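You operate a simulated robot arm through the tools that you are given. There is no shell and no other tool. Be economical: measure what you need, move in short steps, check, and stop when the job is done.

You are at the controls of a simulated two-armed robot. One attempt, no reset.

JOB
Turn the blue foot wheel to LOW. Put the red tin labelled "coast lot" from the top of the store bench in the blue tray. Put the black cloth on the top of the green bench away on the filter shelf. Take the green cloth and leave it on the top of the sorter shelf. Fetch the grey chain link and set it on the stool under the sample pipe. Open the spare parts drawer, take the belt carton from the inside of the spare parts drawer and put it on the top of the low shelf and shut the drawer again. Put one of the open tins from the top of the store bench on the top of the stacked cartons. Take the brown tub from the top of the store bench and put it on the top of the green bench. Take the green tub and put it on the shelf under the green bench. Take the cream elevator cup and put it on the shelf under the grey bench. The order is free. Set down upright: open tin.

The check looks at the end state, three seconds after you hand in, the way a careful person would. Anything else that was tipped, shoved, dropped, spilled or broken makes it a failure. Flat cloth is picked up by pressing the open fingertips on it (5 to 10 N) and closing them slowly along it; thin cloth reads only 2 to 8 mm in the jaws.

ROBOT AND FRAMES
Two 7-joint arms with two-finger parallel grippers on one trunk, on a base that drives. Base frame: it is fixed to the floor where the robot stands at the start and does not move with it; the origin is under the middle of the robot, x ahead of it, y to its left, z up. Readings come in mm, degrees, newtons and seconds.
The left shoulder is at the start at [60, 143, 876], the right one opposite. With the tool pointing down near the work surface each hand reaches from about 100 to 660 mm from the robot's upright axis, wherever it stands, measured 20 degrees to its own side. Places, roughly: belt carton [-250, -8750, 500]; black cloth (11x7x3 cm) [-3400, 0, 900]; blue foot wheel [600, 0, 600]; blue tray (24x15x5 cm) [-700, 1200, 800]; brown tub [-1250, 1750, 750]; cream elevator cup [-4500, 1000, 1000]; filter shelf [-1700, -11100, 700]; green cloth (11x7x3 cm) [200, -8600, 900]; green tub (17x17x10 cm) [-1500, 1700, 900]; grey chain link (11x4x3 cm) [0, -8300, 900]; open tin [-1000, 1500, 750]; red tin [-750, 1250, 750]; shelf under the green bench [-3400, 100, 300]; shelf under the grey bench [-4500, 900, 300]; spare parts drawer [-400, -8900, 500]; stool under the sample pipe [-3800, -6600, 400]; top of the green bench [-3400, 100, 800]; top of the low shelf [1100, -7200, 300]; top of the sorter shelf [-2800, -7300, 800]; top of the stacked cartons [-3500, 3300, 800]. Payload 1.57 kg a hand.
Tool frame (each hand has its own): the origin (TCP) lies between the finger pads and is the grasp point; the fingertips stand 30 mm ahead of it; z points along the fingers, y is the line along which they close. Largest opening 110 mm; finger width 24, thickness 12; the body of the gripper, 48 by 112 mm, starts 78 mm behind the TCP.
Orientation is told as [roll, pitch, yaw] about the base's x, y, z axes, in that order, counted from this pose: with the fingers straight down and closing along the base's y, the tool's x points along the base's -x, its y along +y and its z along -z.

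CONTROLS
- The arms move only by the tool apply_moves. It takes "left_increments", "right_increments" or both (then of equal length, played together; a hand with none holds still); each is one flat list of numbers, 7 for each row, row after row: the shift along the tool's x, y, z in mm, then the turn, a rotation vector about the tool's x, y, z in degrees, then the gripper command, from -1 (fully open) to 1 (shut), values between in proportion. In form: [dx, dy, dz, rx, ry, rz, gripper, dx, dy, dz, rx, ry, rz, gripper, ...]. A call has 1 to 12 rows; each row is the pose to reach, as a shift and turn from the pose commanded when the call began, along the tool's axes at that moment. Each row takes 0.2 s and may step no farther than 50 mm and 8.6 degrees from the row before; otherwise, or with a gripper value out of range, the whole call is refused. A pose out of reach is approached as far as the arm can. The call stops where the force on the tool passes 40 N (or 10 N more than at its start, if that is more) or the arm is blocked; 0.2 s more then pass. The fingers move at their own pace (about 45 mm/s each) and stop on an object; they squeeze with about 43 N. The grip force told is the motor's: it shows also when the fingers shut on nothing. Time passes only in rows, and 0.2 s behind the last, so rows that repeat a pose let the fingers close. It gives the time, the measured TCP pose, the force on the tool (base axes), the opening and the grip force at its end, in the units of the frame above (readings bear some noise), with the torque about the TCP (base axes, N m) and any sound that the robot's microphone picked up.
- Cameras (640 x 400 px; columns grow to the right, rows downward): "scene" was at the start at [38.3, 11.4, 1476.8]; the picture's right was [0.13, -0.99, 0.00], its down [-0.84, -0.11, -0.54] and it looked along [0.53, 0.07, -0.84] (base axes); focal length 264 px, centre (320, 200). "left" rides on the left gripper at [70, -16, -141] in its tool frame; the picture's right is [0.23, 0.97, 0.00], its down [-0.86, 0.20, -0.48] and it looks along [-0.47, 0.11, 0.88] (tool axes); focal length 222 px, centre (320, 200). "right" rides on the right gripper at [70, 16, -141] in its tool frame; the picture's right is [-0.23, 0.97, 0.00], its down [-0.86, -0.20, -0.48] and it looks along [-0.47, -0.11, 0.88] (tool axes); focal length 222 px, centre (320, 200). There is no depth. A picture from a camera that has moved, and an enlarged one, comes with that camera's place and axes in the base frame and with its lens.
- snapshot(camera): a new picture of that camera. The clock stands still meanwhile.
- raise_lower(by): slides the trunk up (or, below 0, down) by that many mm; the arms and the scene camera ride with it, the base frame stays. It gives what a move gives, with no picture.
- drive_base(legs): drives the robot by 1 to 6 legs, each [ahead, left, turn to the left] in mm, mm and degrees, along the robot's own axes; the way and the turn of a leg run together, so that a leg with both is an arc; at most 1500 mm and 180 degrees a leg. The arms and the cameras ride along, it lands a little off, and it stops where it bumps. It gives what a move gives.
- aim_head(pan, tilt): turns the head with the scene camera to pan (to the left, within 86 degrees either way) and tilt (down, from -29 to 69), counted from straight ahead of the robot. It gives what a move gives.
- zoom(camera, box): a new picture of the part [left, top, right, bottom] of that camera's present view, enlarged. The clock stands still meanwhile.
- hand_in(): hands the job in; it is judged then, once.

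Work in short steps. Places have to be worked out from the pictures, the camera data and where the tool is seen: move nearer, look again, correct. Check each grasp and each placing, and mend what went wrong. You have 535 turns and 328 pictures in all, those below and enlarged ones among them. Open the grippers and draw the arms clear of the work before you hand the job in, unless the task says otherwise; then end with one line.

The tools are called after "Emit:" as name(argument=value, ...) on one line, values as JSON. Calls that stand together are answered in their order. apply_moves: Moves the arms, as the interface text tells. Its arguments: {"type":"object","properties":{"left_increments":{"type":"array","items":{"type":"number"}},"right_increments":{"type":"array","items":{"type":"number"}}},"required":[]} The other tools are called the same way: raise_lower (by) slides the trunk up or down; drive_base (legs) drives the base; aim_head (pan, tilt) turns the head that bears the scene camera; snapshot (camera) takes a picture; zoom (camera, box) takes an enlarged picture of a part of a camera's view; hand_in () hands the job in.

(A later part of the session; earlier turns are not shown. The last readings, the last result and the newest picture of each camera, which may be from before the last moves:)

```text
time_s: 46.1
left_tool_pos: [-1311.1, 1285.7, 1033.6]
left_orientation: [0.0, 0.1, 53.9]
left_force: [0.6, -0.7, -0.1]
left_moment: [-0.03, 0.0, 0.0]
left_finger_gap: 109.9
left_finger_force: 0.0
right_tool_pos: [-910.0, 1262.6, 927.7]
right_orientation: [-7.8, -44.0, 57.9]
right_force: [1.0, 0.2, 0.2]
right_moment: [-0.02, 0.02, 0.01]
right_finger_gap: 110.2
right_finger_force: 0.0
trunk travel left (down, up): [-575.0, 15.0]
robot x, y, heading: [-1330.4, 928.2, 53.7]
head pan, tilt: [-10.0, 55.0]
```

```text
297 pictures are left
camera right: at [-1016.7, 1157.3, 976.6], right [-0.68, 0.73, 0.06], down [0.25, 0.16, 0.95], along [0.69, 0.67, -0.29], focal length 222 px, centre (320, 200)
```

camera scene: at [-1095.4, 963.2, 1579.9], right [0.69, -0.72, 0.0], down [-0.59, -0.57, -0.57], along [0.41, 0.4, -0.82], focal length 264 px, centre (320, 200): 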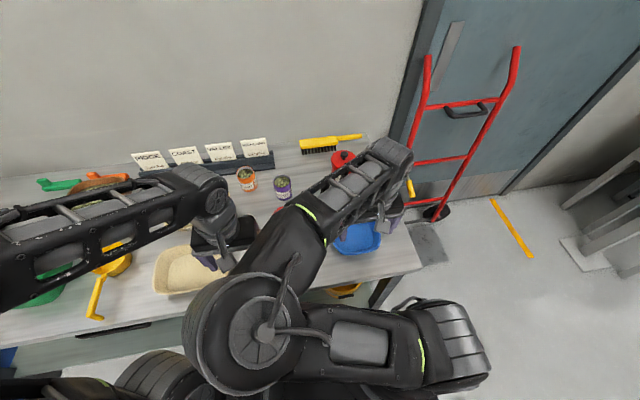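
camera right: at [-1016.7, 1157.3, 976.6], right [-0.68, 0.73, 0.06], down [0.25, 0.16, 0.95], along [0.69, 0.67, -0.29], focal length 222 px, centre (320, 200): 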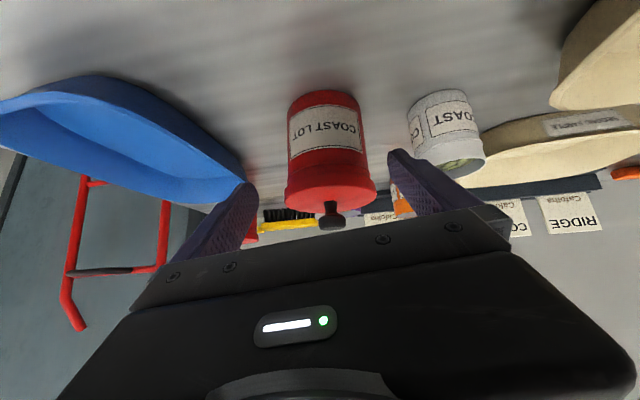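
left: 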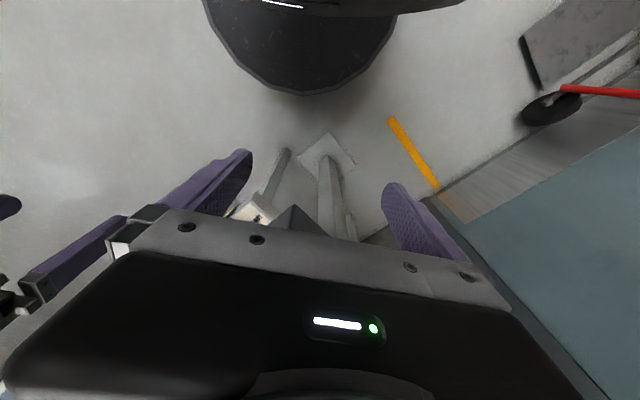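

Well centred. Advance 80 mm along the tool axis around the tin body.

Emit:
apply_moves(right_increments=[1, 7, 28, 0, 0, 0, -1, 3, 7, 55, 0, 0, 0, -1, 4, 7, 80, 0, 0, 0, -1])

Emit:
snapshot(camera="right")

```text
time_s: 46.9
left_tool_pos: [-1311.5, 1284.1, 1032.2]
left_orientation: [0.0, 0.1, 53.8]
left_force: [0.3, 0.4, 0.3]
left_moment: [-0.02, 0.0, 0.02]
left_finger_gap: 110.0
left_finger_force: 0.1
right_tool_pos: [-878.2, 1304.5, 867.2]
right_orientation: [-7.9, -44.1, 57.9]
right_force: [0.5, 0.0, 0.9]
right_moment: [0.06, 0.01, 0.0]
right_finger_gap: 109.9
right_finger_force: 0.1
trunk travel left (down, up): [-575.0, 15.0]
robot x, y, heading: [-1328.0, 933.3, 54.2]
head pan, tilt: [-10.0, 55.0]
```

```text
296 pictures are left
camera right: at [-984.2, 1199.6, 916.1], right [-0.68, 0.73, 0.06], down [0.25, 0.16, 0.95], along [0.69, 0.67, -0.29], focal length 222 px, centre (320, 200)
```

right: 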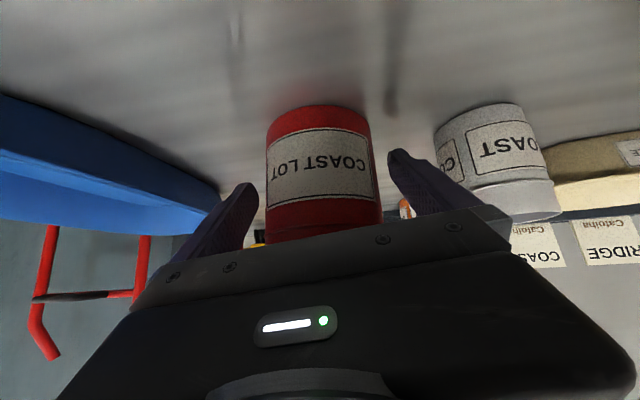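

Tin body is between the fingers. Close.

Emit:
apply_moves(right_increments=[0, 0, 0, 0, 0, 0, 1, 0, 0, 0, 0, 0, 0, 1, 0, 0, 0, 0, 0, 0, 1, 0, 0, 0, 0, 0, 0, 1])

Emit:
apply_moves(right_increments=[-20, 0, -20, 0, 0, 0, 1, -50, 0, -50, 0, 0, 0, 1])

Emit:
snapshot(camera="right")

```text
time_s: 47.9
left_tool_pos: [-1314.3, 1284.2, 1033.3]
left_orientation: [0.0, -0.1, 53.8]
left_force: [0.8, 0.2, -0.9]
left_moment: [-0.02, -0.01, 0.0]
left_finger_gap: 110.1
left_finger_force: 0.0
right_tool_pos: [-876.3, 1304.5, 867.4]
right_orientation: [-7.8, -44.0, 57.9]
right_force: [-1.3, 1.2, 1.0]
right_moment: [0.07, 0.09, 0.03]
right_finger_gap: 79.4
right_finger_force: 33.1
trunk travel left (down, up): [-575.0, 15.0]
robot x, y, heading: [-1328.3, 932.3, 53.8]
head pan, tilt: [-10.0, 55.0]
```

```text
time_s: 48.5
left_tool_pos: [-1313.7, 1282.2, 1032.8]
left_orientation: [0.0, 0.0, 53.9]
left_force: [-0.5, -0.4, 0.0]
left_moment: [0.04, 0.01, -0.03]
left_finger_gap: 110.0
left_finger_force: 0.0
right_tool_pos: [-883.9, 1308.5, 936.6]
right_orientation: [-7.8, -44.0, 57.8]
right_force: [-0.6, -0.3, -0.7]
right_moment: [-0.03, -0.01, 0.03]
right_finger_gap: 79.0
right_finger_force: 43.2
trunk travel left (down, up): [-575.0, 15.0]
robot x, y, heading: [-1326.3, 927.9, 54.0]
head pan, tilt: [-10.0, 55.0]
```

```text
295 pictures are left
camera right: at [-990.7, 1203.3, 986.4], right [-0.68, 0.73, 0.06], down [0.25, 0.16, 0.95], along [0.69, 0.67, -0.29], focal length 222 px, centre (320, 200)
```

right: 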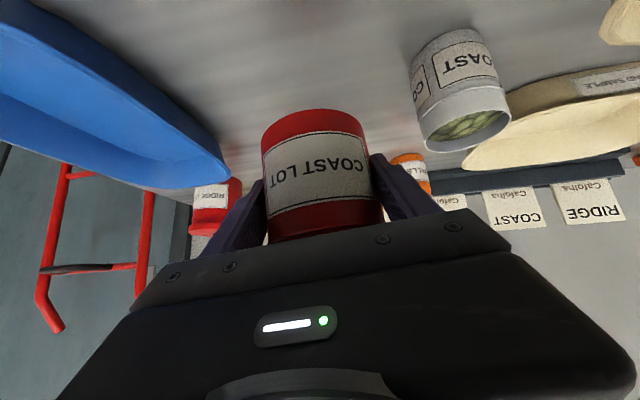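

Tin lifted (79 mm grip). The tray centre computes to ≈(-700,1177) with rim ≈865. I raise a little and drive right ≈225 mm to carry the tin over the tray.

Emit:
apply_moves(right_increments=[-20, -3, -21, 0, 0, 0, 1])

Emit:
drive_base(legs=[[0, -225, 0]])

Emit:
aim_head(pan=-15, tilt=50)

Emit:
snapshot(camera="right")

Emit:
snapshot(camera="scene")

```text
time_s: 48.9
left_tool_pos: [-1312.7, 1282.9, 1033.6]
left_orientation: [0.0, 0.1, 53.9]
left_force: [-0.6, -0.7, -0.5]
left_moment: [0.02, -0.03, -0.02]
left_finger_gap: 109.9
left_finger_force: 0.1
right_tool_pos: [-881.8, 1308.3, 966.6]
right_orientation: [-7.8, -44.0, 57.9]
right_force: [-0.9, -0.5, -0.4]
right_moment: [0.01, 0.0, 0.0]
right_finger_gap: 79.0
right_finger_force: 42.8
trunk travel left (down, up): [-575.0, 15.0]
robot x, y, heading: [-1325.6, 925.4, 54.0]
head pan, tilt: [-10.0, 55.0]
```

```text
time_s: 50.6
left_tool_pos: [-1128.5, 1149.2, 1033.5]
left_orientation: [0.0, -0.1, 53.9]
left_force: [0.1, -0.7, 0.5]
left_moment: [0.03, 0.03, 0.0]
left_finger_gap: 109.8
left_finger_force: 0.1
right_tool_pos: [-698.4, 1174.7, 965.4]
right_orientation: [-7.8, -43.9, 57.9]
right_force: [0.2, -0.5, -1.5]
right_moment: [0.01, 0.02, 0.05]
right_finger_gap: 78.5
right_finger_force: 42.6
trunk travel left (down, up): [-575.0, 15.0]
robot x, y, heading: [-1145.9, 794.1, 54.0]
head pan, tilt: [-10.0, 55.0]
```

```text
time_s: 51.3
left_tool_pos: [-1130.2, 1150.1, 1033.5]
left_orientation: [0.0, 0.2, 53.9]
left_force: [0.7, 0.4, 0.7]
left_moment: [0.0, -0.04, 0.0]
left_finger_gap: 109.9
left_finger_force: 0.2
right_tool_pos: [-700.0, 1175.0, 966.8]
right_orientation: [-7.9, -44.0, 57.9]
right_force: [-0.1, -0.2, -0.6]
right_moment: [0.0, 0.01, -0.02]
right_finger_gap: 78.8
right_finger_force: 43.2
trunk travel left (down, up): [-575.0, 15.0]
robot x, y, heading: [-1143.2, 795.7, 54.0]
head pan, tilt: [-15.0, 50.0]
```

```text
294 pictures are left
camera right: at [-807.3, 1069.9, 1015.5], right [-0.68, 0.73, 0.06], down [0.25, 0.16, 0.95], along [0.69, 0.67, -0.29], focal length 222 px, centre (320, 200)
```

right: 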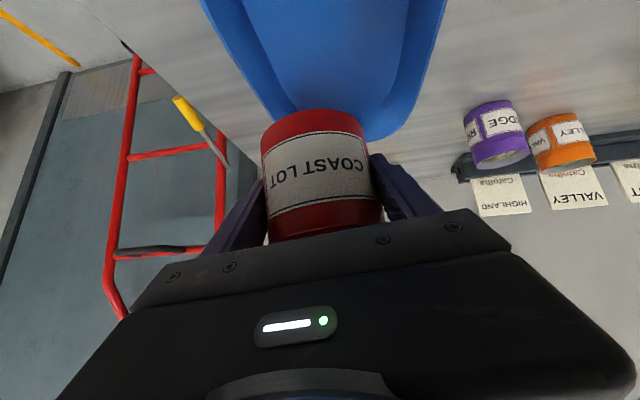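

```text
293 pictures are left
camera scene: at [-1104.8, 823.0, 1586.3], right [0.63, -0.78, 0.0], down [-0.6, -0.48, -0.64], along [0.5, 0.4, -0.77], focal length 264 px, centre (320, 200)
```

scene: 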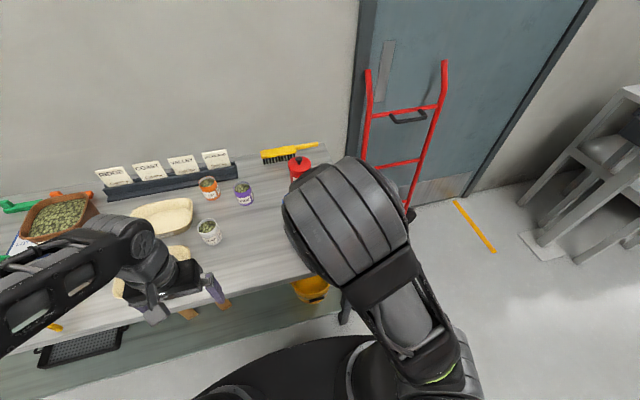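

Tin is over the tray about 20 mm off centre. I correct and lower to just above the tray floor.

Emit:
apply_moves(right_increments=[8.7, 15.9, -10.7, 0, 0, 0, 1, 29.5, 18.9, 10.6, 0, 0, 0, 1, 50.4, 21.9, 32, 0, 0, 0, 1, 64.3, 23.9, 46.2, 0, 0, 0, 1])

Emit:
snapshot(camera="right")

```text
time_s: 52.3
left_tool_pos: [-1129.8, 1150.5, 1031.8]
left_orientation: [0.0, 0.1, 53.9]
left_force: [0.9, 0.0, 0.2]
left_moment: [-0.01, -0.01, 0.02]
left_finger_gap: 109.7
left_finger_force: 0.1
right_tool_pos: [-721.4, 1175.2, 886.7]
right_orientation: [-7.8, -44.0, 58.0]
right_force: [-0.4, 0.1, -0.9]
right_moment: [-0.04, -0.02, -0.01]
right_finger_gap: 78.6
right_finger_force: 42.9
trunk travel left (down, up): [-575.0, 15.0]
robot x, y, heading: [-1149.3, 797.8, 54.0]
head pan, tilt: [-15.0, 50.0]
```

```text
292 pictures are left
camera right: at [-828.3, 1069.3, 935.3], right [-0.68, 0.73, 0.06], down [0.25, 0.16, 0.95], along [0.69, 0.67, -0.29], focal length 222 px, centre (320, 200)
```

right: 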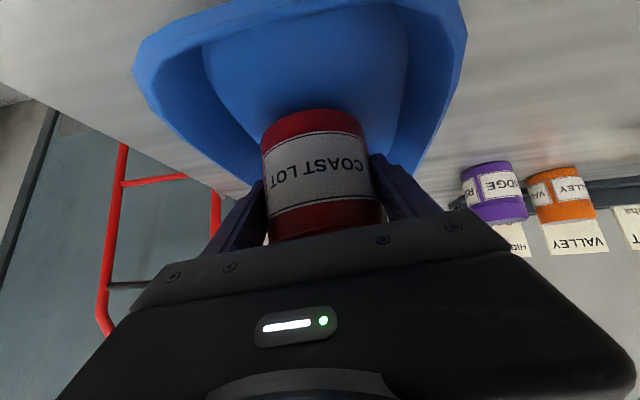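

Inside the tray. Lower in 3 mm steps until contact.

Emit:
apply_moves(right_increments=[2.8, 0.4, 2.8, 0, 0, 0, 1, 5.6, 0.8, 5.7, 0, 0, 0, 1, 7.6, 1.1, 7.8, 0, 0, 0, 1, 9.7, 1.4, 10, 0, 0, 0, 1])

```text
time_s: 53.3
left_tool_pos: [-1128.0, 1150.4, 1032.4]
left_orientation: [0.1, 0.0, 53.9]
left_force: [0.7, -0.2, -0.1]
left_moment: [-0.02, 0.01, -0.02]
left_finger_gap: 109.9
left_finger_force: 0.0
right_tool_pos: [-721.3, 1174.4, 871.2]
right_orientation: [-7.8, -43.8, 57.8]
right_force: [-0.7, -0.4, -1.1]
right_moment: [0.0, 0.0, 0.02]
right_finger_gap: 78.5
right_finger_force: 43.2
trunk travel left (down, up): [-575.0, 15.0]
robot x, y, heading: [-1148.7, 796.4, 53.9]
head pan, tilt: [-15.0, 50.0]
```

Not yet in contact; a few more millimetres.

Emit:
apply_moves(right_increments=[1.4, 0.2, 1.4, 0, 0, 0, 1, 2.8, 0.4, 2.8, 0, 0, 0, 1, 4.2, 0.6, 4.3, 0, 0, 0, 1])

```text
time_s: 54.1
left_tool_pos: [-1131.1, 1148.0, 1034.2]
left_orientation: [0.0, -0.1, 53.9]
left_force: [1.2, 0.9, -0.4]
left_moment: [0.01, -0.01, 0.01]
left_finger_gap: 110.2
left_finger_force: 0.0
right_tool_pos: [-722.4, 1174.9, 870.6]
right_orientation: [-7.7, -44.7, 57.7]
right_force: [0.0, -5.9, 35.6]
right_moment: [0.47, 0.9, 0.19]
right_finger_gap: 78.9
right_finger_force: 43.2
trunk travel left (down, up): [-575.0, 15.0]
robot x, y, heading: [-1142.7, 796.0, 53.7]
head pan, tilt: [-15.0, 50.0]
```

Contact at 35 N. I ease up 4 mm, open slightly and slide back along the fingers.

Emit:
apply_moves(right_increments=[-3.5, -0.5, -3.5, 0, 0, 0, 1, -3.5, -0.5, -3.5, 0, 0, 0, -0.65, -3.5, -0.5, -3.5, 0, 0, 0, -0.65, -3.5, -0.5, -3.5, 0, 0, 0, -0.65])

Emit:
apply_moves(right_increments=[0, 0, -20, 0, 0, 0, -0.65, 0, 0, -60, 0, 0, 0, -0.65, 0, 0, -100, 0, 0, 0, -1])

Emit:
snapshot(camera="right")

```text
time_s: 55.1
left_tool_pos: [-1129.4, 1150.7, 1032.9]
left_orientation: [0.0, 0.0, 54.0]
left_force: [0.0, -0.1, -0.8]
left_moment: [-0.02, 0.02, 0.0]
left_finger_gap: 109.9
left_finger_force: 0.1
right_tool_pos: [-720.3, 1173.7, 871.7]
right_orientation: [-7.9, -43.9, 58.0]
right_force: [0.6, 0.1, -0.2]
right_moment: [-0.01, 0.03, -0.01]
right_finger_gap: 90.7
right_finger_force: 0.1
trunk travel left (down, up): [-575.0, 15.0]
robot x, y, heading: [-1147.0, 796.8, 54.0]
head pan, tilt: [-15.0, 50.0]
```

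```text
time_s: 55.9
left_tool_pos: [-1129.1, 1150.3, 1033.5]
left_orientation: [0.1, 0.0, 53.8]
left_force: [-1.0, 0.5, 0.8]
left_moment: [0.04, 0.0, 0.02]
left_finger_gap: 110.1
left_finger_force: 0.0
right_tool_pos: [-769.2, 1122.5, 943.3]
right_orientation: [-7.8, -44.0, 58.0]
right_force: [-0.5, 0.1, 0.3]
right_moment: [0.03, 0.0, -0.01]
right_finger_gap: 109.8
right_finger_force: 0.1
trunk travel left (down, up): [-575.0, 15.0]
robot x, y, heading: [-1147.3, 795.9, 53.9]
head pan, tilt: [-15.0, 50.0]
```

```text
291 pictures are left
camera right: at [-877.3, 1017.2, 992.2], right [-0.68, 0.73, 0.06], down [0.25, 0.16, 0.95], along [0.69, 0.67, -0.29], focal length 222 px, centre (320, 200)
```

right: 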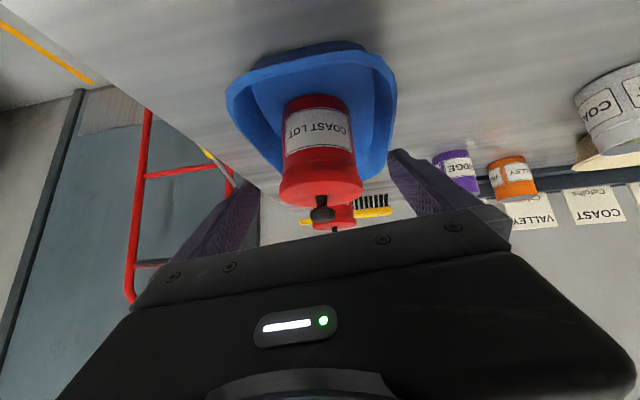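

Coast tin stands in the tray. Next the silver "COAST" open tin with the same tilted grasp: I retreat a bit more and drive left.

Emit:
apply_moves(right_increments=[0, 0, -30, 0, 0, 0, -1, 0, 0, -50, 0, 0, 0, -1])

Emit:
drive_base(legs=[[0, 330, 0]])

Emit:
snapshot(camera="right")

```text
time_s: 56.5
left_tool_pos: [-1129.7, 1149.8, 1031.6]
left_orientation: [0.0, 0.2, 53.8]
left_force: [0.3, 0.5, -0.6]
left_moment: [-0.05, -0.02, 0.01]
left_finger_gap: 110.0
left_finger_force: 0.1
right_tool_pos: [-793.3, 1101.5, 979.0]
right_orientation: [-7.9, -44.0, 57.8]
right_force: [-0.1, 0.5, 0.3]
right_moment: [-0.02, 0.0, 0.0]
right_finger_gap: 110.0
right_finger_force: 0.0
right hand out of reach, approached as far as the arm can: row 2
trunk travel left (down, up): [-575.0, 15.0]
robot x, y, heading: [-1145.2, 794.2, 54.0]
head pan, tilt: [-15.0, 50.0]
```

```text
time_s: 58.6
left_tool_pos: [-1394.9, 1344.9, 1032.3]
left_orientation: [-0.1, 0.1, 53.8]
left_force: [0.9, 0.7, 0.1]
left_moment: [-0.03, -0.03, 0.01]
left_finger_gap: 110.1
left_finger_force: 0.1
right_tool_pos: [-1056.3, 1294.8, 978.8]
right_orientation: [-8.0, -43.8, 57.9]
right_force: [0.4, -0.5, -0.9]
right_moment: [-0.02, -0.05, -0.04]
right_finger_gap: 109.9
right_finger_force: 0.1
trunk travel left (down, up): [-575.0, 15.0]
robot x, y, heading: [-1412.1, 988.6, 53.7]
head pan, tilt: [-15.0, 50.0]
```

```text
290 pictures are left
camera right: at [-1165.4, 1190.2, 1028.0], right [-0.68, 0.73, 0.06], down [0.25, 0.16, 0.95], along [0.69, 0.66, -0.29], focal length 222 px, centre (320, 200)
```

right: 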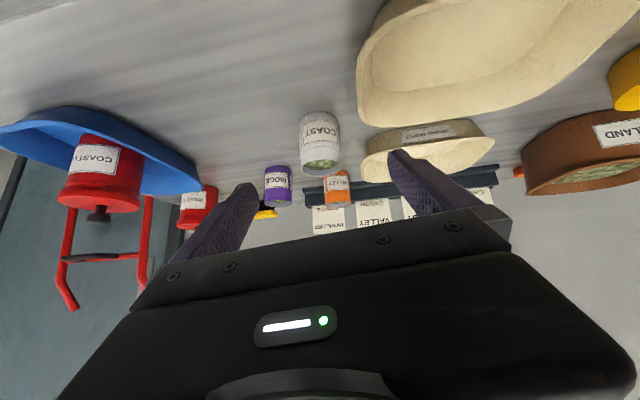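

Silver tin ≈(-962,1392), top 887. I advance to about 60 mm short with gap ~90 and check.

Emit:
apply_moves(right_increments=[-4, -1, 40, 0, 0, 0, -0.65, -8, -2, 85, 0, 0, 0, -0.65, -11, -3, 125, 0, 0, 0, -0.65])

Emit:
snapshot(camera="right")

```text
time_s: 59.4
left_tool_pos: [-1393.3, 1343.0, 1032.5]
left_orientation: [0.0, 0.1, 53.9]
left_force: [0.4, 0.1, 0.1]
left_moment: [-0.02, 0.02, 0.01]
left_finger_gap: 109.8
left_finger_force: 0.1
right_tool_pos: [-989.2, 1363.1, 895.1]
right_orientation: [-7.8, -44.0, 57.7]
right_force: [1.2, -0.6, -0.1]
right_moment: [-0.01, -0.01, 0.02]
right_finger_gap: 91.0
right_finger_force: 0.1
trunk travel left (down, up): [-575.0, 15.0]
robot x, y, heading: [-1411.8, 993.0, 53.8]
head pan, tilt: [-15.0, 50.0]
```

```text
289 pictures are left
camera right: at [-1096.9, 1258.9, 945.1], right [-0.68, 0.73, 0.06], down [0.26, 0.16, 0.95], along [0.69, 0.66, -0.29], focal length 222 px, centre (320, 200)
```

right: 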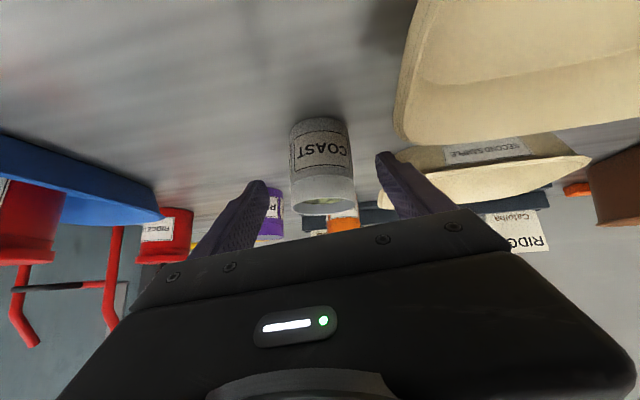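

Aligned. Final advance and close.

Emit:
apply_moves(right_increments=[0, 0, 25, 0, 0, 0, -0.65, 1, 0, 50, 0, 0, 0, -0.65, 1, 0, 50, 0, 0, 0, 1, 1, 0, 50, 0, 0, 0, 1, 1, 0, 50, 0, 0, 0, 1, 1, 0, 50, 0, 0, 0, 1, 1, 0, 50, 0, 0, 0, 1])

Emit:
snapshot(camera="right")

```text
time_s: 61.0
left_tool_pos: [-1393.7, 1343.6, 1032.4]
left_orientation: [0.0, 0.0, 53.8]
left_force: [0.3, 0.6, -0.3]
left_moment: [-0.01, -0.04, -0.01]
left_finger_gap: 109.7
left_finger_force: 0.1
right_tool_pos: [-966.3, 1387.7, 860.6]
right_orientation: [-7.9, -43.9, 57.7]
right_force: [0.8, 0.2, -0.9]
right_moment: [0.02, 0.03, -0.02]
right_finger_gap: 55.2
right_finger_force: 40.7
trunk travel left (down, up): [-575.0, 15.0]
robot x, y, heading: [-1410.3, 990.7, 53.7]
head pan, tilt: [-15.0, 50.0]
```

```text
288 pictures are left
camera right: at [-1074.0, 1282.6, 909.8], right [-0.68, 0.73, 0.06], down [0.25, 0.16, 0.95], along [0.69, 0.66, -0.29], focal length 222 px, centre (320, 200)
```

right: 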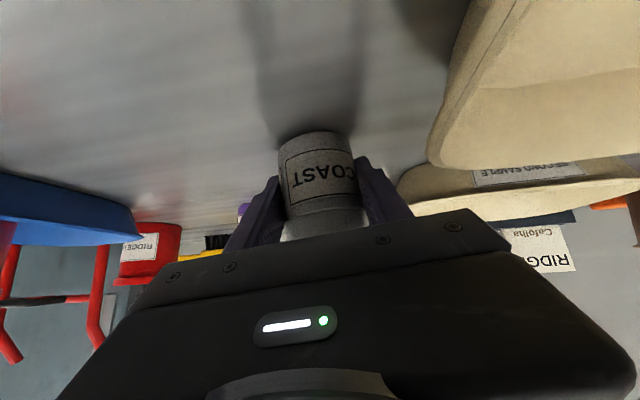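

Gripped at 55 mm. Lift straight up.

Emit:
apply_moves(right_increments=[-14, -2, -14, 0, 0, 0, 1, -42, -6, -43, 0, 0, 0, 1, -70, -10, -71, 0, 0, 0, 1, -83, -12, -85, 0, 0, 0, 1])

Emit:
snapshot(camera="right")

```text
time_s: 62.0
left_tool_pos: [-1394.1, 1343.2, 1032.7]
left_orientation: [0.0, 0.1, 53.7]
left_force: [0.0, 0.2, -0.1]
left_moment: [0.03, 0.01, -0.01]
left_finger_gap: 110.3
left_finger_force: 0.0
right_tool_pos: [-966.8, 1386.8, 980.1]
right_orientation: [-7.9, -44.0, 57.8]
right_force: [0.4, 0.3, -1.0]
right_moment: [-0.06, 0.0, -0.03]
right_finger_gap: 55.6
right_finger_force: 43.2
trunk travel left (down, up): [-575.0, 15.0]
robot x, y, heading: [-1412.5, 987.1, 53.8]
head pan, tilt: [-15.0, 50.0]
```

```text
287 pictures are left
camera right: at [-1074.7, 1282.5, 1029.9], right [-0.68, 0.73, 0.06], down [0.26, 0.16, 0.95], along [0.69, 0.66, -0.29], focal length 222 px, centre (320, 200)
```

right: 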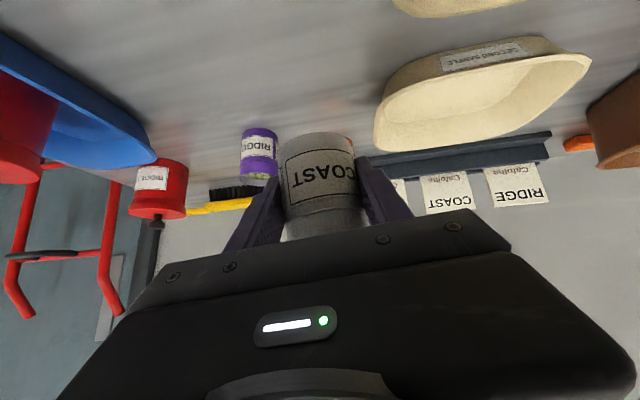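

Open tin held upright. Now I go for the green tub (≈(-1501,1771)) with the left hand: drive left ~380 and ahead 60.

Emit:
drive_base(legs=[[0, 380, 0], [60, 0, 0]])

Emit:
aim_head(pan=10, tilt=45)

Emit:
snapshot(camera="left")

Emit:
snapshot(camera="scene")

```text
time_s: 65.0
left_tool_pos: [-1662.6, 1616.6, 1032.8]
left_orientation: [0.0, 0.1, 53.8]
left_force: [0.3, 0.2, -0.7]
left_moment: [-0.01, 0.0, -0.02]
left_finger_gap: 110.1
left_finger_force: 0.0
right_tool_pos: [-1236.1, 1660.3, 979.6]
right_orientation: [-7.9, -43.7, 57.9]
right_force: [0.1, 0.4, -2.7]
right_moment: [-0.06, 0.02, 0.02]
right_finger_gap: 55.4
right_finger_force: 42.6
trunk travel left (down, up): [-575.0, 15.0]
robot x, y, heading: [-1679.8, 1259.3, 53.8]
head pan, tilt: [-15.0, 50.0]
```

```text
time_s: 65.9
left_tool_pos: [-1663.5, 1616.5, 1032.2]
left_orientation: [0.0, 0.1, 53.8]
left_force: [0.6, -0.5, -0.4]
left_moment: [-0.01, 0.06, 0.0]
left_finger_gap: 110.1
left_finger_force: 0.1
right_tool_pos: [-1237.1, 1660.0, 979.9]
right_orientation: [-7.9, -44.0, 57.9]
right_force: [0.1, 0.0, -2.5]
right_moment: [-0.02, 0.02, -0.03]
right_finger_gap: 55.4
right_finger_force: 43.0
trunk travel left (down, up): [-575.0, 15.0]
robot x, y, heading: [-1682.7, 1264.0, 53.8]
head pan, tilt: [10.0, 45.0]
```

```text
286 pictures are left
camera left: at [-1690.8, 1550.3, 1174.5], right [-0.92, 0.39, 0.0], down [0.34, 0.81, 0.48], along [0.19, 0.44, -0.88], focal length 222 px, centre (320, 200)
```

left: 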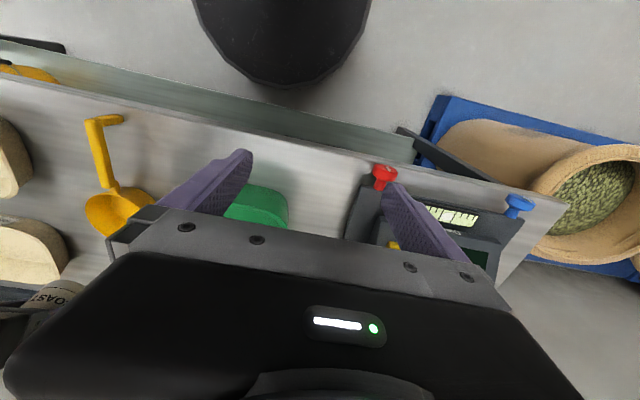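

```text
285 pictures are left
camera scene: at [-1662.8, 1313.2, 1593.2], right [0.9, -0.44, 0.0], down [-0.31, -0.63, -0.71], along [0.31, 0.63, -0.71], focal length 264 px, centre (320, 200)
```

scene: 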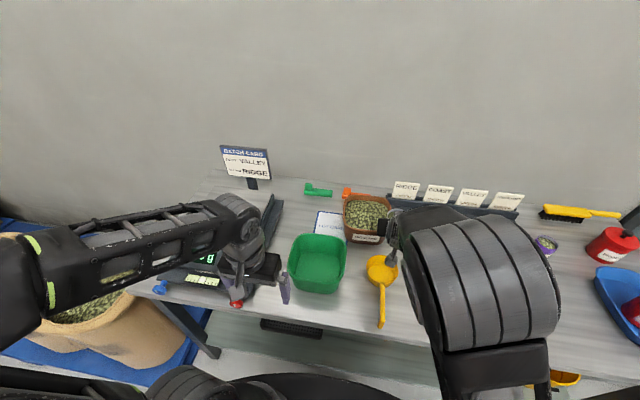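

Green tub seen well in the scene; zoom for its rim corners.

Emit:
zoom(camera="scene", box=[240, 180, 400, 310])

```text
3.08 times, centred on (320, 245) of scene
camera zoom: at [-1662.8, 1313.2, 1593.2], right [0.9, -0.44, 0.0], down [-0.31, -0.63, -0.71], along [0.31, 0.63, -0.71], focal length 811 px, centre (320, 62)
```

zoom: 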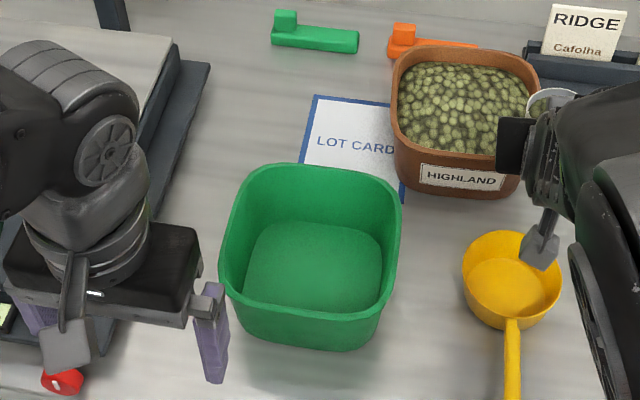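

Green tub rim centre ≈(-1478,1704), left wall mid ≈(-1542,1745). I back off 80 mm and tilt the left hand 45° toward that wall.

Emit:
drive_base(legs=[[-80, 0, 0]])

Emit:
apply_moves(left_increments=[-29, -4, 8, 0, -7.5, 0, -0.3, -58, -9, 16, 0, -15, 0, -0.3, -87, -13, 24, 0, -22.5, 0, -0.3, -115, -17, 31, 0, -30, 0, -0.3, -144, -22, 39, 0, -37.5, 0, -0.3, -173, -26, 47, 0, -45, 0, -0.3])

Emit:
snapshot(camera="left")

```text
time_s: 67.0
left_tool_pos: [-1710.1, 1549.3, 1032.8]
left_orientation: [0.0, 0.0, 53.7]
left_force: [-0.3, 0.0, 0.0]
left_moment: [0.03, -0.01, 0.01]
left_finger_gap: 110.2
left_finger_force: 0.1
right_tool_pos: [-1283.4, 1593.8, 981.5]
right_orientation: [-7.9, -43.9, 57.8]
right_force: [0.6, -1.0, -1.1]
right_moment: [0.0, -0.01, 0.0]
right_finger_gap: 55.0
right_finger_force: 43.0
trunk travel left (down, up): [-575.0, 15.0]
robot x, y, heading: [-1732.5, 1196.1, 53.7]
head pan, tilt: [10.0, 45.0]
```

```text
time_s: 68.4
left_tool_pos: [-1584.9, 1681.1, 988.5]
left_orientation: [0.8, -42.4, 53.7]
left_force: [0.4, 1.3, 0.2]
left_moment: [-0.02, 0.01, 0.04]
left_finger_gap: 71.3
left_finger_force: 0.1
left hand out of reach, approached as far as the arm can: row 4, 5, 6
right_tool_pos: [-1282.3, 1595.0, 979.6]
right_orientation: [-8.0, -43.9, 57.8]
right_force: [0.3, 0.1, -2.2]
right_moment: [-0.05, -0.01, 0.01]
right_finger_gap: 55.2
right_finger_force: 43.1
trunk travel left (down, up): [-575.0, 15.0]
robot x, y, heading: [-1727.0, 1198.2, 53.9]
head pan, tilt: [10.0, 45.0]
```

```text
283 pictures are left
camera left: at [-1657.6, 1553.1, 1045.6], right [-0.89, 0.43, -0.14], down [0.03, 0.36, 0.93], along [0.46, 0.83, -0.33], focal length 222 px, centre (320, 200)
```

left: 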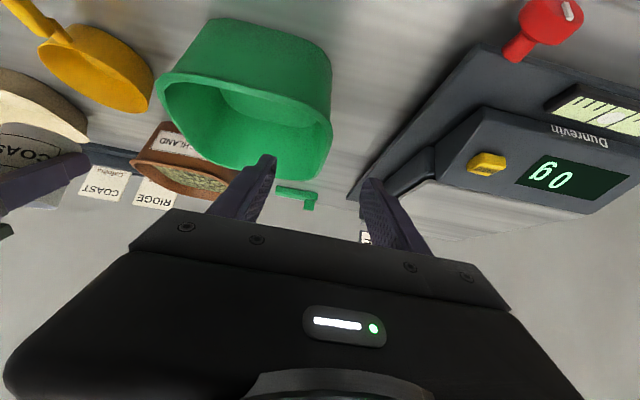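

Wall mid is ≈(-1550,1733,915) and lines up between the fingers. Advance to straddle it.

Emit:
apply_moves(left_increments=[4, 1, 35, 0, 0, 0, -0.3, 8, 2, 70, 0, 0, 0, -0.3, 11, 3, 103, 0, 0, 0, -0.3])

Emit:
snapshot(camera="left")

```text
time_s: 69.2
left_tool_pos: [-1549.8, 1735.5, 906.8]
left_orientation: [0.0, -44.9, 53.8]
left_force: [0.0, -0.9, -0.2]
left_moment: [-0.02, 0.01, 0.03]
left_finger_gap: 71.5
left_finger_force: 0.0
right_tool_pos: [-1284.3, 1596.3, 979.5]
right_orientation: [-7.9, -43.8, 58.0]
right_force: [0.3, 0.8, -2.0]
right_moment: [-0.01, -0.01, -0.01]
right_finger_gap: 55.1
right_finger_force: 43.1
trunk travel left (down, up): [-575.0, 15.0]
robot x, y, heading: [-1727.6, 1197.2, 54.0]
head pan, tilt: [10.0, 45.0]
```

```text
282 pictures are left
camera left: at [-1625.1, 1606.7, 958.0], right [-0.88, 0.44, -0.16], down [0.0, 0.33, 0.94], along [0.47, 0.83, -0.29], focal length 222 px, centre (320, 200)
```

left: 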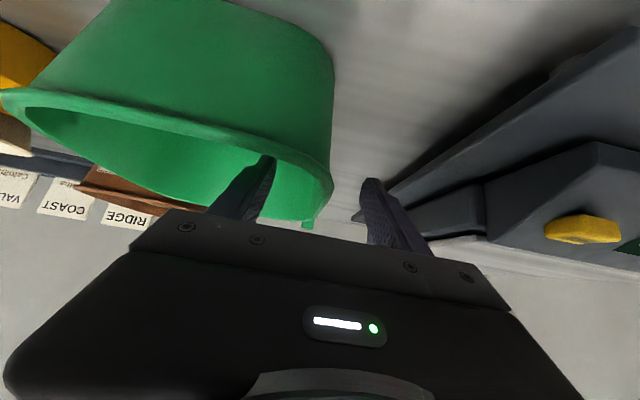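

One finger inside, one outside. Close and lift.

Emit:
apply_moves(left_increments=[0, 0, 0, 0, 0, 0, 1, 0, 0, 0, 0, 0, 0, 1, 0, 0, 0, 0, 0, 0, 1, 0, 0, 0, 0, 0, 0, 1, 0, 0, 0, 0, 0, 0, 1])

Emit:
apply_moves(left_increments=[-14, 0, -14, 0, 0, 0, 1, -42, 0, -43, 0, 0, 0, 1, -70, 0, -71, 0, 0, 0, 1])

Emit:
snapshot(camera="left")

Emit:
snapshot(camera="scene")

```text
time_s: 70.4
left_tool_pos: [-1549.3, 1734.6, 907.8]
left_orientation: [-0.1, -45.0, 53.9]
left_force: [0.4, 0.2, 4.4]
left_moment: [-0.44, -0.56, 0.09]
left_finger_gap: 5.3
left_finger_force: 23.4
right_tool_pos: [-1283.4, 1595.1, 981.1]
right_orientation: [-7.9, -43.8, 57.8]
right_force: [-0.6, 1.1, -1.5]
right_moment: [-0.03, 0.0, 0.02]
right_finger_gap: 55.0
right_finger_force: 43.2
trunk travel left (down, up): [-575.0, 15.0]
robot x, y, heading: [-1731.2, 1197.8, 53.7]
head pan, tilt: [10.0, 45.0]
```

```text
time_s: 71.2
left_tool_pos: [-1552.2, 1732.7, 1008.0]
left_orientation: [0.0, -45.0, 53.7]
left_force: [0.4, 0.1, -1.4]
left_moment: [0.03, 0.11, -0.03]
left_finger_gap: 2.8
left_finger_force: 24.7
right_tool_pos: [-1284.5, 1594.3, 981.7]
right_orientation: [-7.9, -43.8, 57.8]
right_force: [0.2, 0.5, -1.5]
right_moment: [-0.03, 0.02, 0.0]
right_finger_gap: 55.2
right_finger_force: 43.4
trunk travel left (down, up): [-575.0, 15.0]
robot x, y, heading: [-1728.9, 1196.4, 53.9]
head pan, tilt: [10.0, 45.0]
```

```text
281 pictures are left
camera left: at [-1625.9, 1604.1, 1059.7], right [-0.88, 0.45, -0.16], down [0.0, 0.33, 0.94], along [0.47, 0.83, -0.29], focal length 222 px, centre (320, 200)
```

left: 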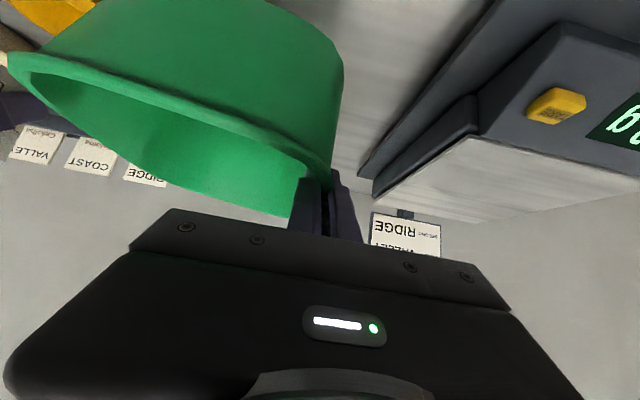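

```text
280 pictures are left
camera scene: at [-1710.1, 1248.1, 1593.2], right [0.9, -0.44, 0.0], down [-0.31, -0.63, -0.71], along [0.31, 0.63, -0.71], focal length 264 px, centre (320, 200)
```

scene: 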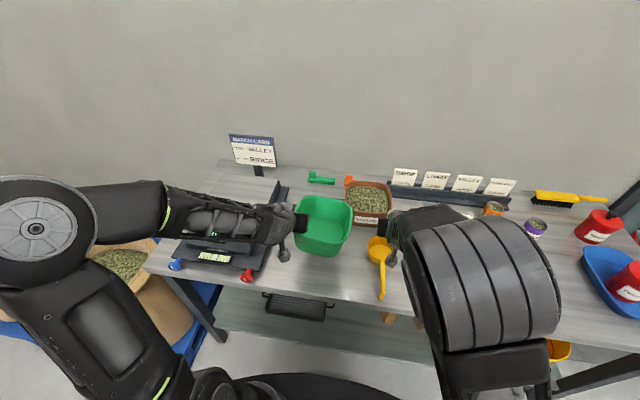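

Both objects are held (tub wall 2.8 mm). I back away from the bench and turn toward the cartons, then look.

Emit:
drive_base(legs=[[-550, 0, 0], [0, 0, 66]])

Emit:
aim_head(pan=0, tilt=15)

Emit:
snapshot(camera="scene")

```text
time_s: 77.2
left_tool_pos: [-2471.1, 1134.8, 1008.0]
left_orientation: [-0.1, -44.8, 119.6]
left_force: [-0.2, 0.6, -2.4]
left_moment: [-0.08, 0.08, -0.02]
left_finger_gap: 2.6
left_finger_force: 23.8
right_tool_pos: [-2234.3, 1321.5, 979.9]
right_orientation: [-7.9, -43.9, 123.5]
right_force: [0.0, -0.5, -1.2]
right_moment: [0.0, 0.01, 0.0]
right_finger_gap: 54.7
right_finger_force: 43.0
trunk travel left (down, up): [-575.0, 15.0]
robot x, y, heading: [-2057.1, 752.6, 119.6]
head pan, tilt: [10.0, 45.0]
```

```text
time_s: 78.2
left_tool_pos: [-2471.5, 1135.2, 1009.0]
left_orientation: [0.1, -44.9, 119.6]
left_force: [-0.2, 0.3, -1.3]
left_moment: [-0.08, 0.1, -0.02]
left_finger_gap: 3.0
left_finger_force: 23.7
right_tool_pos: [-2234.3, 1323.3, 980.2]
right_orientation: [-8.0, -44.0, 123.5]
right_force: [0.6, 0.2, -2.5]
right_moment: [-0.04, 0.0, -0.01]
right_finger_gap: 55.2
right_finger_force: 43.2
trunk travel left (down, up): [-575.0, 15.0]
robot x, y, heading: [-2055.7, 752.4, 119.5]
head pan, tilt: [0.0, 15.0]
```

```text
279 pictures are left
camera scene: at [-2087.0, 811.5, 1640.0], right [0.87, 0.49, 0.0], down [0.13, -0.23, -0.97], along [-0.48, 0.84, -0.26], focal length 264 px, centre (320, 200)
```

scene: 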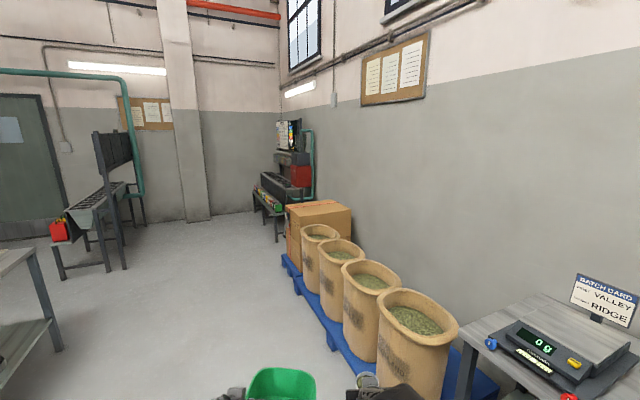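

The cartons stand beyond the sacks. I zoom on them to locate their top.

Emit:
zoom(camera="scene", box=[250, 180, 370, 280])

```text
4.00 times, centred on (310, 230) of scene
camera zoom: at [-2087.0, 811.5, 1640.0], right [0.87, 0.49, 0.0], down [0.13, -0.23, -0.97], along [-0.48, 0.84, -0.26], focal length 1055 px, centre (360, 80)
```

zoom: 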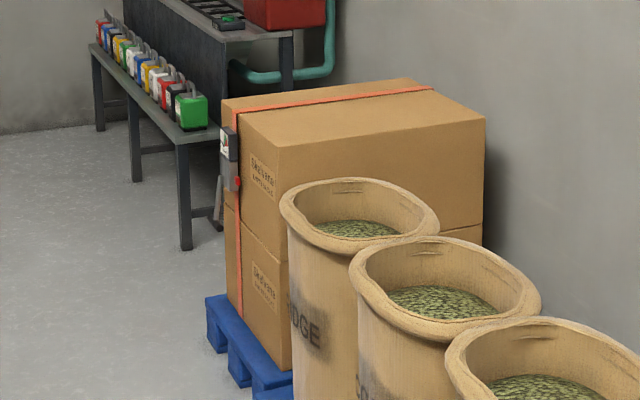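

Cartons' top ≈790, front edge at near corner ≈(-3515,2908). I turn back to face the wall direction (54°) and strafe left along the aisle.

Emit:
drive_base(legs=[[0, 0, -65.5], [0, 1400, 0], [0, 1310, 0]])

Emit:
aim_head(pan=0, tilt=40)

Emit:
snapshot(camera="scene")

```text
time_s: 94.2
left_tool_pos: [-4143.1, 2828.3, 1007.9]
left_orientation: [-0.1, -45.0, 56.9]
left_force: [0.0, 0.3, -2.0]
left_moment: [0.04, 0.06, -0.03]
left_finger_gap: 3.1
left_finger_force: 24.3
right_tool_pos: [-3869.3, 2701.1, 980.5]
right_orientation: [-7.9, -44.0, 60.8]
right_force: [-0.1, 0.0, -1.5]
right_moment: [-0.03, 0.01, 0.0]
right_finger_gap: 54.8
right_finger_force: 42.5
trunk travel left (down, up): [-575.0, 15.0]
robot x, y, heading: [-4296.7, 2286.4, 56.8]
head pan, tilt: [0.0, 15.0]
```

```text
time_s: 95.0
left_tool_pos: [-4142.6, 2827.5, 1007.8]
left_orientation: [-0.1, -44.9, 56.7]
left_force: [0.0, 0.3, -2.0]
left_moment: [0.01, 0.09, -0.01]
left_finger_gap: 2.9
left_finger_force: 24.2
right_tool_pos: [-3868.9, 2702.5, 981.1]
right_orientation: [-8.0, -43.8, 60.8]
right_force: [-0.1, 0.0, -1.9]
right_moment: [-0.03, 0.03, 0.0]
right_finger_gap: 54.8
right_finger_force: 42.9
trunk travel left (down, up): [-575.0, 15.0]
robot x, y, heading: [-4293.5, 2282.7, 56.9]
head pan, tilt: [0.0, 40.0]
```

```text
277 pictures are left
camera scene: at [-4262.4, 2331.0, 1600.6], right [0.84, -0.55, 0.0], down [-0.35, -0.54, -0.77], along [0.42, 0.64, -0.64], focal length 264 px, centre (320, 200)
```

scene: 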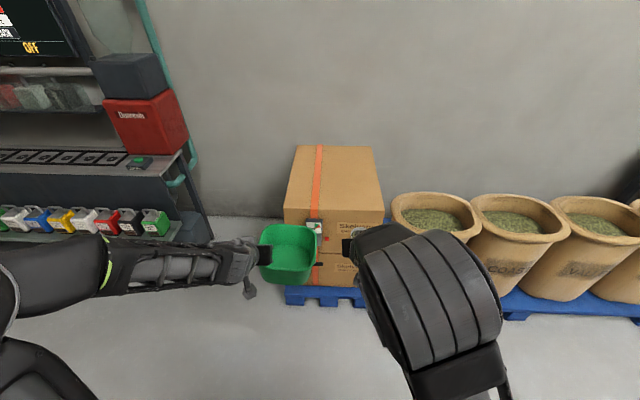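

Carton top found: target spot ≈(-3590,3060,790). Drive ahead 450 and right 37.

Emit:
drive_base(legs=[[450, -37, 0]])

Emit:
snapshot(camera="right")

Emit:
snapshot(camera="scene")

```text
time_s: 97.8
left_tool_pos: [-3863.7, 3184.3, 1008.2]
left_orientation: [0.1, -44.9, 56.6]
left_force: [0.3, 0.2, -2.8]
left_moment: [0.05, 0.13, 0.03]
left_finger_gap: 2.8
left_finger_force: 23.9
right_tool_pos: [-3590.3, 3058.2, 978.9]
right_orientation: [-8.0, -43.8, 60.6]
right_force: [0.6, -0.4, -2.4]
right_moment: [-0.01, 0.02, -0.03]
right_finger_gap: 55.2
right_finger_force: 43.5
trunk travel left (down, up): [-575.0, 15.0]
robot x, y, heading: [-4014.8, 2640.2, 56.5]
head pan, tilt: [0.0, 40.0]
```

```text
276 pictures are left
camera right: at [-3692.3, 2948.3, 1029.2], right [-0.72, 0.7, 0.06], down [0.25, 0.17, 0.95], along [0.65, 0.7, -0.29], focal length 222 px, centre (320, 200)
```

right: 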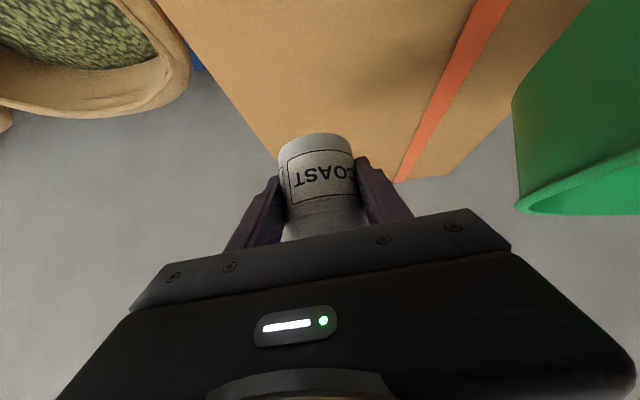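

```text
275 pictures are left
camera scene: at [-3983.8, 2688.2, 1600.4], right [0.83, -0.55, 0.0], down [-0.35, -0.54, -0.77], along [0.42, 0.64, -0.64], focal length 264 px, centre (320, 200)
```

scene: 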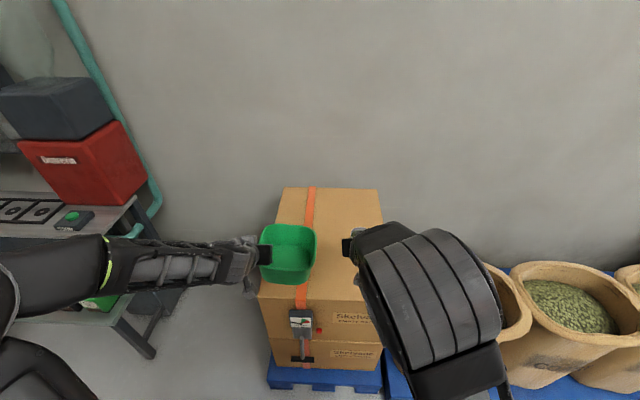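

Hold over carton confirmed. Lower 110 mm and look.

Emit:
apply_moves(right_increments=[27.8, 4, 28.4, 0, 0, 0, 1, 55.6, 8, 56.9, 0, 0, 0, 1, 76.5, 11, 78, 0, 0, 0, 1])

Emit:
snapshot(camera="right")

```text
time_s: 98.6
left_tool_pos: [-3863.6, 3184.5, 1007.2]
left_orientation: [0.1, -44.8, 56.6]
left_force: [0.2, 0.1, -1.2]
left_moment: [0.04, 0.1, 0.0]
left_finger_gap: 2.8
left_finger_force: 24.1
right_tool_pos: [-3590.1, 3057.8, 869.9]
right_orientation: [-7.9, -43.9, 60.6]
right_force: [0.7, 0.3, -2.4]
right_moment: [-0.04, 0.0, 0.0]
right_finger_gap: 55.0
right_finger_force: 43.5
trunk travel left (down, up): [-575.0, 15.0]
robot x, y, heading: [-4013.6, 2642.4, 56.5]
head pan, tilt: [0.0, 40.0]
```

```text
274 pictures are left
camera right: at [-3692.5, 2948.0, 919.5], right [-0.72, 0.7, 0.06], down [0.25, 0.17, 0.95], along [0.65, 0.7, -0.29], focal length 222 px, centre (320, 200)
```

right: 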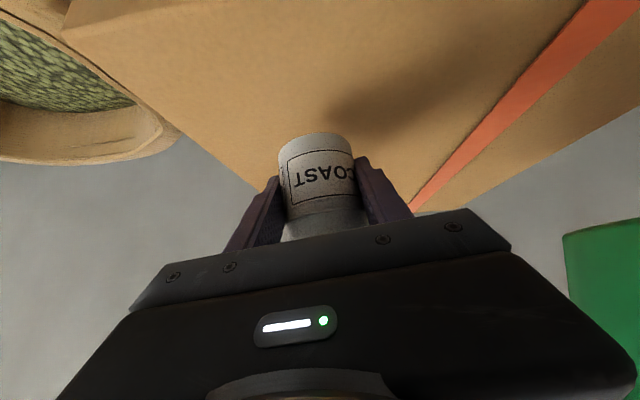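

Corner check gives the top ≈790, contact expected at TCP ≈836. Lower slowly.

Emit:
apply_moves(right_increments=[10.4, 1.5, 10.7, 0, 0, 0, 1, 18, 2.6, 18.5, 0, 0, 0, 1, 19.5, 2.8, 19.9, 0, 0, 0, 1, 20.9, 3, 21.3, 0, 0, 0, 1, 22.2, 3.2, 22.7, 0, 0, 0, 1, 23.6, 3.4, 24.2, 0, 0, 0, 1])

```text
time_s: 100.0
left_tool_pos: [-3864.3, 3183.8, 1007.8]
left_orientation: [0.0, -45.0, 56.6]
left_force: [0.1, 1.4, -2.0]
left_moment: [0.06, 0.08, 0.01]
left_finger_gap: 2.8
left_finger_force: 23.4
right_tool_pos: [-3590.2, 3058.1, 836.1]
right_orientation: [-7.9, -43.9, 60.6]
right_force: [0.2, 0.3, -2.2]
right_moment: [-0.02, 0.01, 0.02]
right_finger_gap: 55.1
right_finger_force: 42.9
trunk travel left (down, up): [-575.0, 15.0]
robot x, y, heading: [-4016.1, 2638.2, 56.5]
head pan, tilt: [0.0, 40.0]
```

Still free; continue in 2 mm steps.

Emit:
apply_moves(right_increments=[1.4, 0.2, 1.4, 0, 0, 0, 1, 2.8, 0.4, 2.8, 0, 0, 0, 1, 4.2, 0.6, 4.3, 0, 0, 0, 1, 5.6, 0.8, 5.7, 0, 0, 0, 1])

```text
time_s: 101.0
left_tool_pos: [-3864.0, 3184.1, 1007.9]
left_orientation: [-0.1, -44.9, 56.6]
left_force: [-0.1, 0.3, -2.0]
left_moment: [0.02, 0.13, 0.03]
left_finger_gap: 3.3
left_finger_force: 24.5
right_tool_pos: [-3591.3, 3058.2, 828.4]
right_orientation: [-7.9, -43.8, 60.7]
right_force: [0.3, -0.8, -2.1]
right_moment: [0.0, 0.0, -0.03]
right_finger_gap: 54.5
right_finger_force: 42.8
trunk travel left (down, up): [-575.0, 15.0]
robot x, y, heading: [-4013.7, 2638.2, 56.6]
head pan, tilt: [0.0, 40.0]
```

Emit:
apply_moves(right_increments=[1.4, 0.2, 1.4, 0, 0, 0, 1, 2.8, 0.4, 2.8, 0, 0, 0, 1, 4.2, 0.6, 4.3, 0, 0, 0, 1, 5.6, 0.8, 5.7, 0, 0, 0, 1])

Emit:
snapshot(camera="right")

```text
time_s: 102.0
left_tool_pos: [-3863.2, 3183.1, 1007.5]
left_orientation: [0.1, -44.9, 56.6]
left_force: [0.3, -0.1, -1.6]
left_moment: [0.04, 0.13, 0.03]
left_finger_gap: 2.9
left_finger_force: 23.8
right_tool_pos: [-3590.5, 3057.8, 820.0]
right_orientation: [-7.8, -43.9, 60.7]
right_force: [-0.6, -1.3, 0.5]
right_moment: [0.04, 0.04, 0.01]
right_finger_gap: 55.1
right_finger_force: 43.3
trunk travel left (down, up): [-575.0, 15.0]
robot x, y, heading: [-4016.4, 2636.6, 56.5]
head pan, tilt: [0.0, 40.0]
```

```text
273 pictures are left
camera right: at [-3693.1, 2947.2, 869.8], right [-0.71, 0.7, 0.06], down [0.25, 0.17, 0.95], along [0.65, 0.7, -0.29], focal length 222 px, centre (320, 200)
```

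right: 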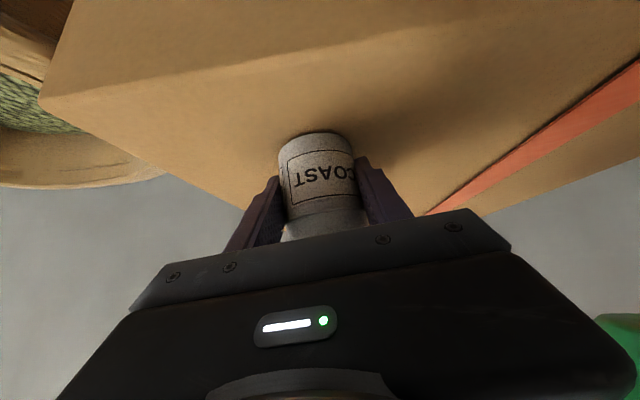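

Force changed from −2 to +0.5 N and the shadow meets the base: contact. Release and slide back.

Emit:
apply_moves(right_increments=[0.7, 0.1, 0.7, 0, 0, 0, 0.8, 0.7, 0.1, 0.7, 0, 0, 0, 0.2, 0.7, 0.1, 0.7, 0, 0, 0, -0.4, 0.7, 0.1, 0.7, 0, 0, 0, -0.4, 0.7, 0.1, -20, 0, 0, 0, -0.4, 0.7, 0.1, -60, 0, 0, 0, -0.4, 0.7, 0.1, -100, 0, 0, 0, -0.4])

Emit:
snapshot(camera="right")

```text
time_s: 103.6
left_tool_pos: [-3866.0, 3183.6, 1008.4]
left_orientation: [-0.1, -45.0, 56.6]
left_force: [0.3, -0.2, -1.5]
left_moment: [0.09, 0.1, 0.01]
left_finger_gap: 2.9
left_finger_force: 24.3
right_tool_pos: [-3636.8, 3002.2, 892.6]
right_orientation: [-7.9, -43.8, 60.7]
right_force: [-0.8, -0.3, 0.0]
right_moment: [0.0, 0.0, 0.03]
right_finger_gap: 77.0
right_finger_force: 0.0
trunk travel left (down, up): [-575.0, 15.0]
robot x, y, heading: [-4013.2, 2637.5, 56.3]
head pan, tilt: [0.0, 40.0]
```

```text
272 pictures are left
camera right: at [-3739.3, 2892.5, 941.9], right [-0.72, 0.7, 0.06], down [0.25, 0.17, 0.95], along [0.65, 0.7, -0.29], focal length 222 px, centre (320, 200)
```

right: 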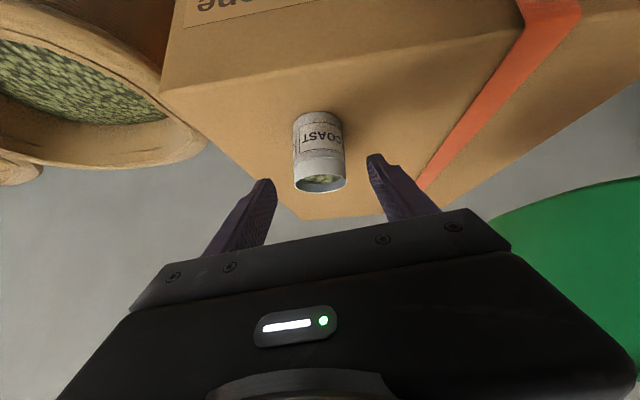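

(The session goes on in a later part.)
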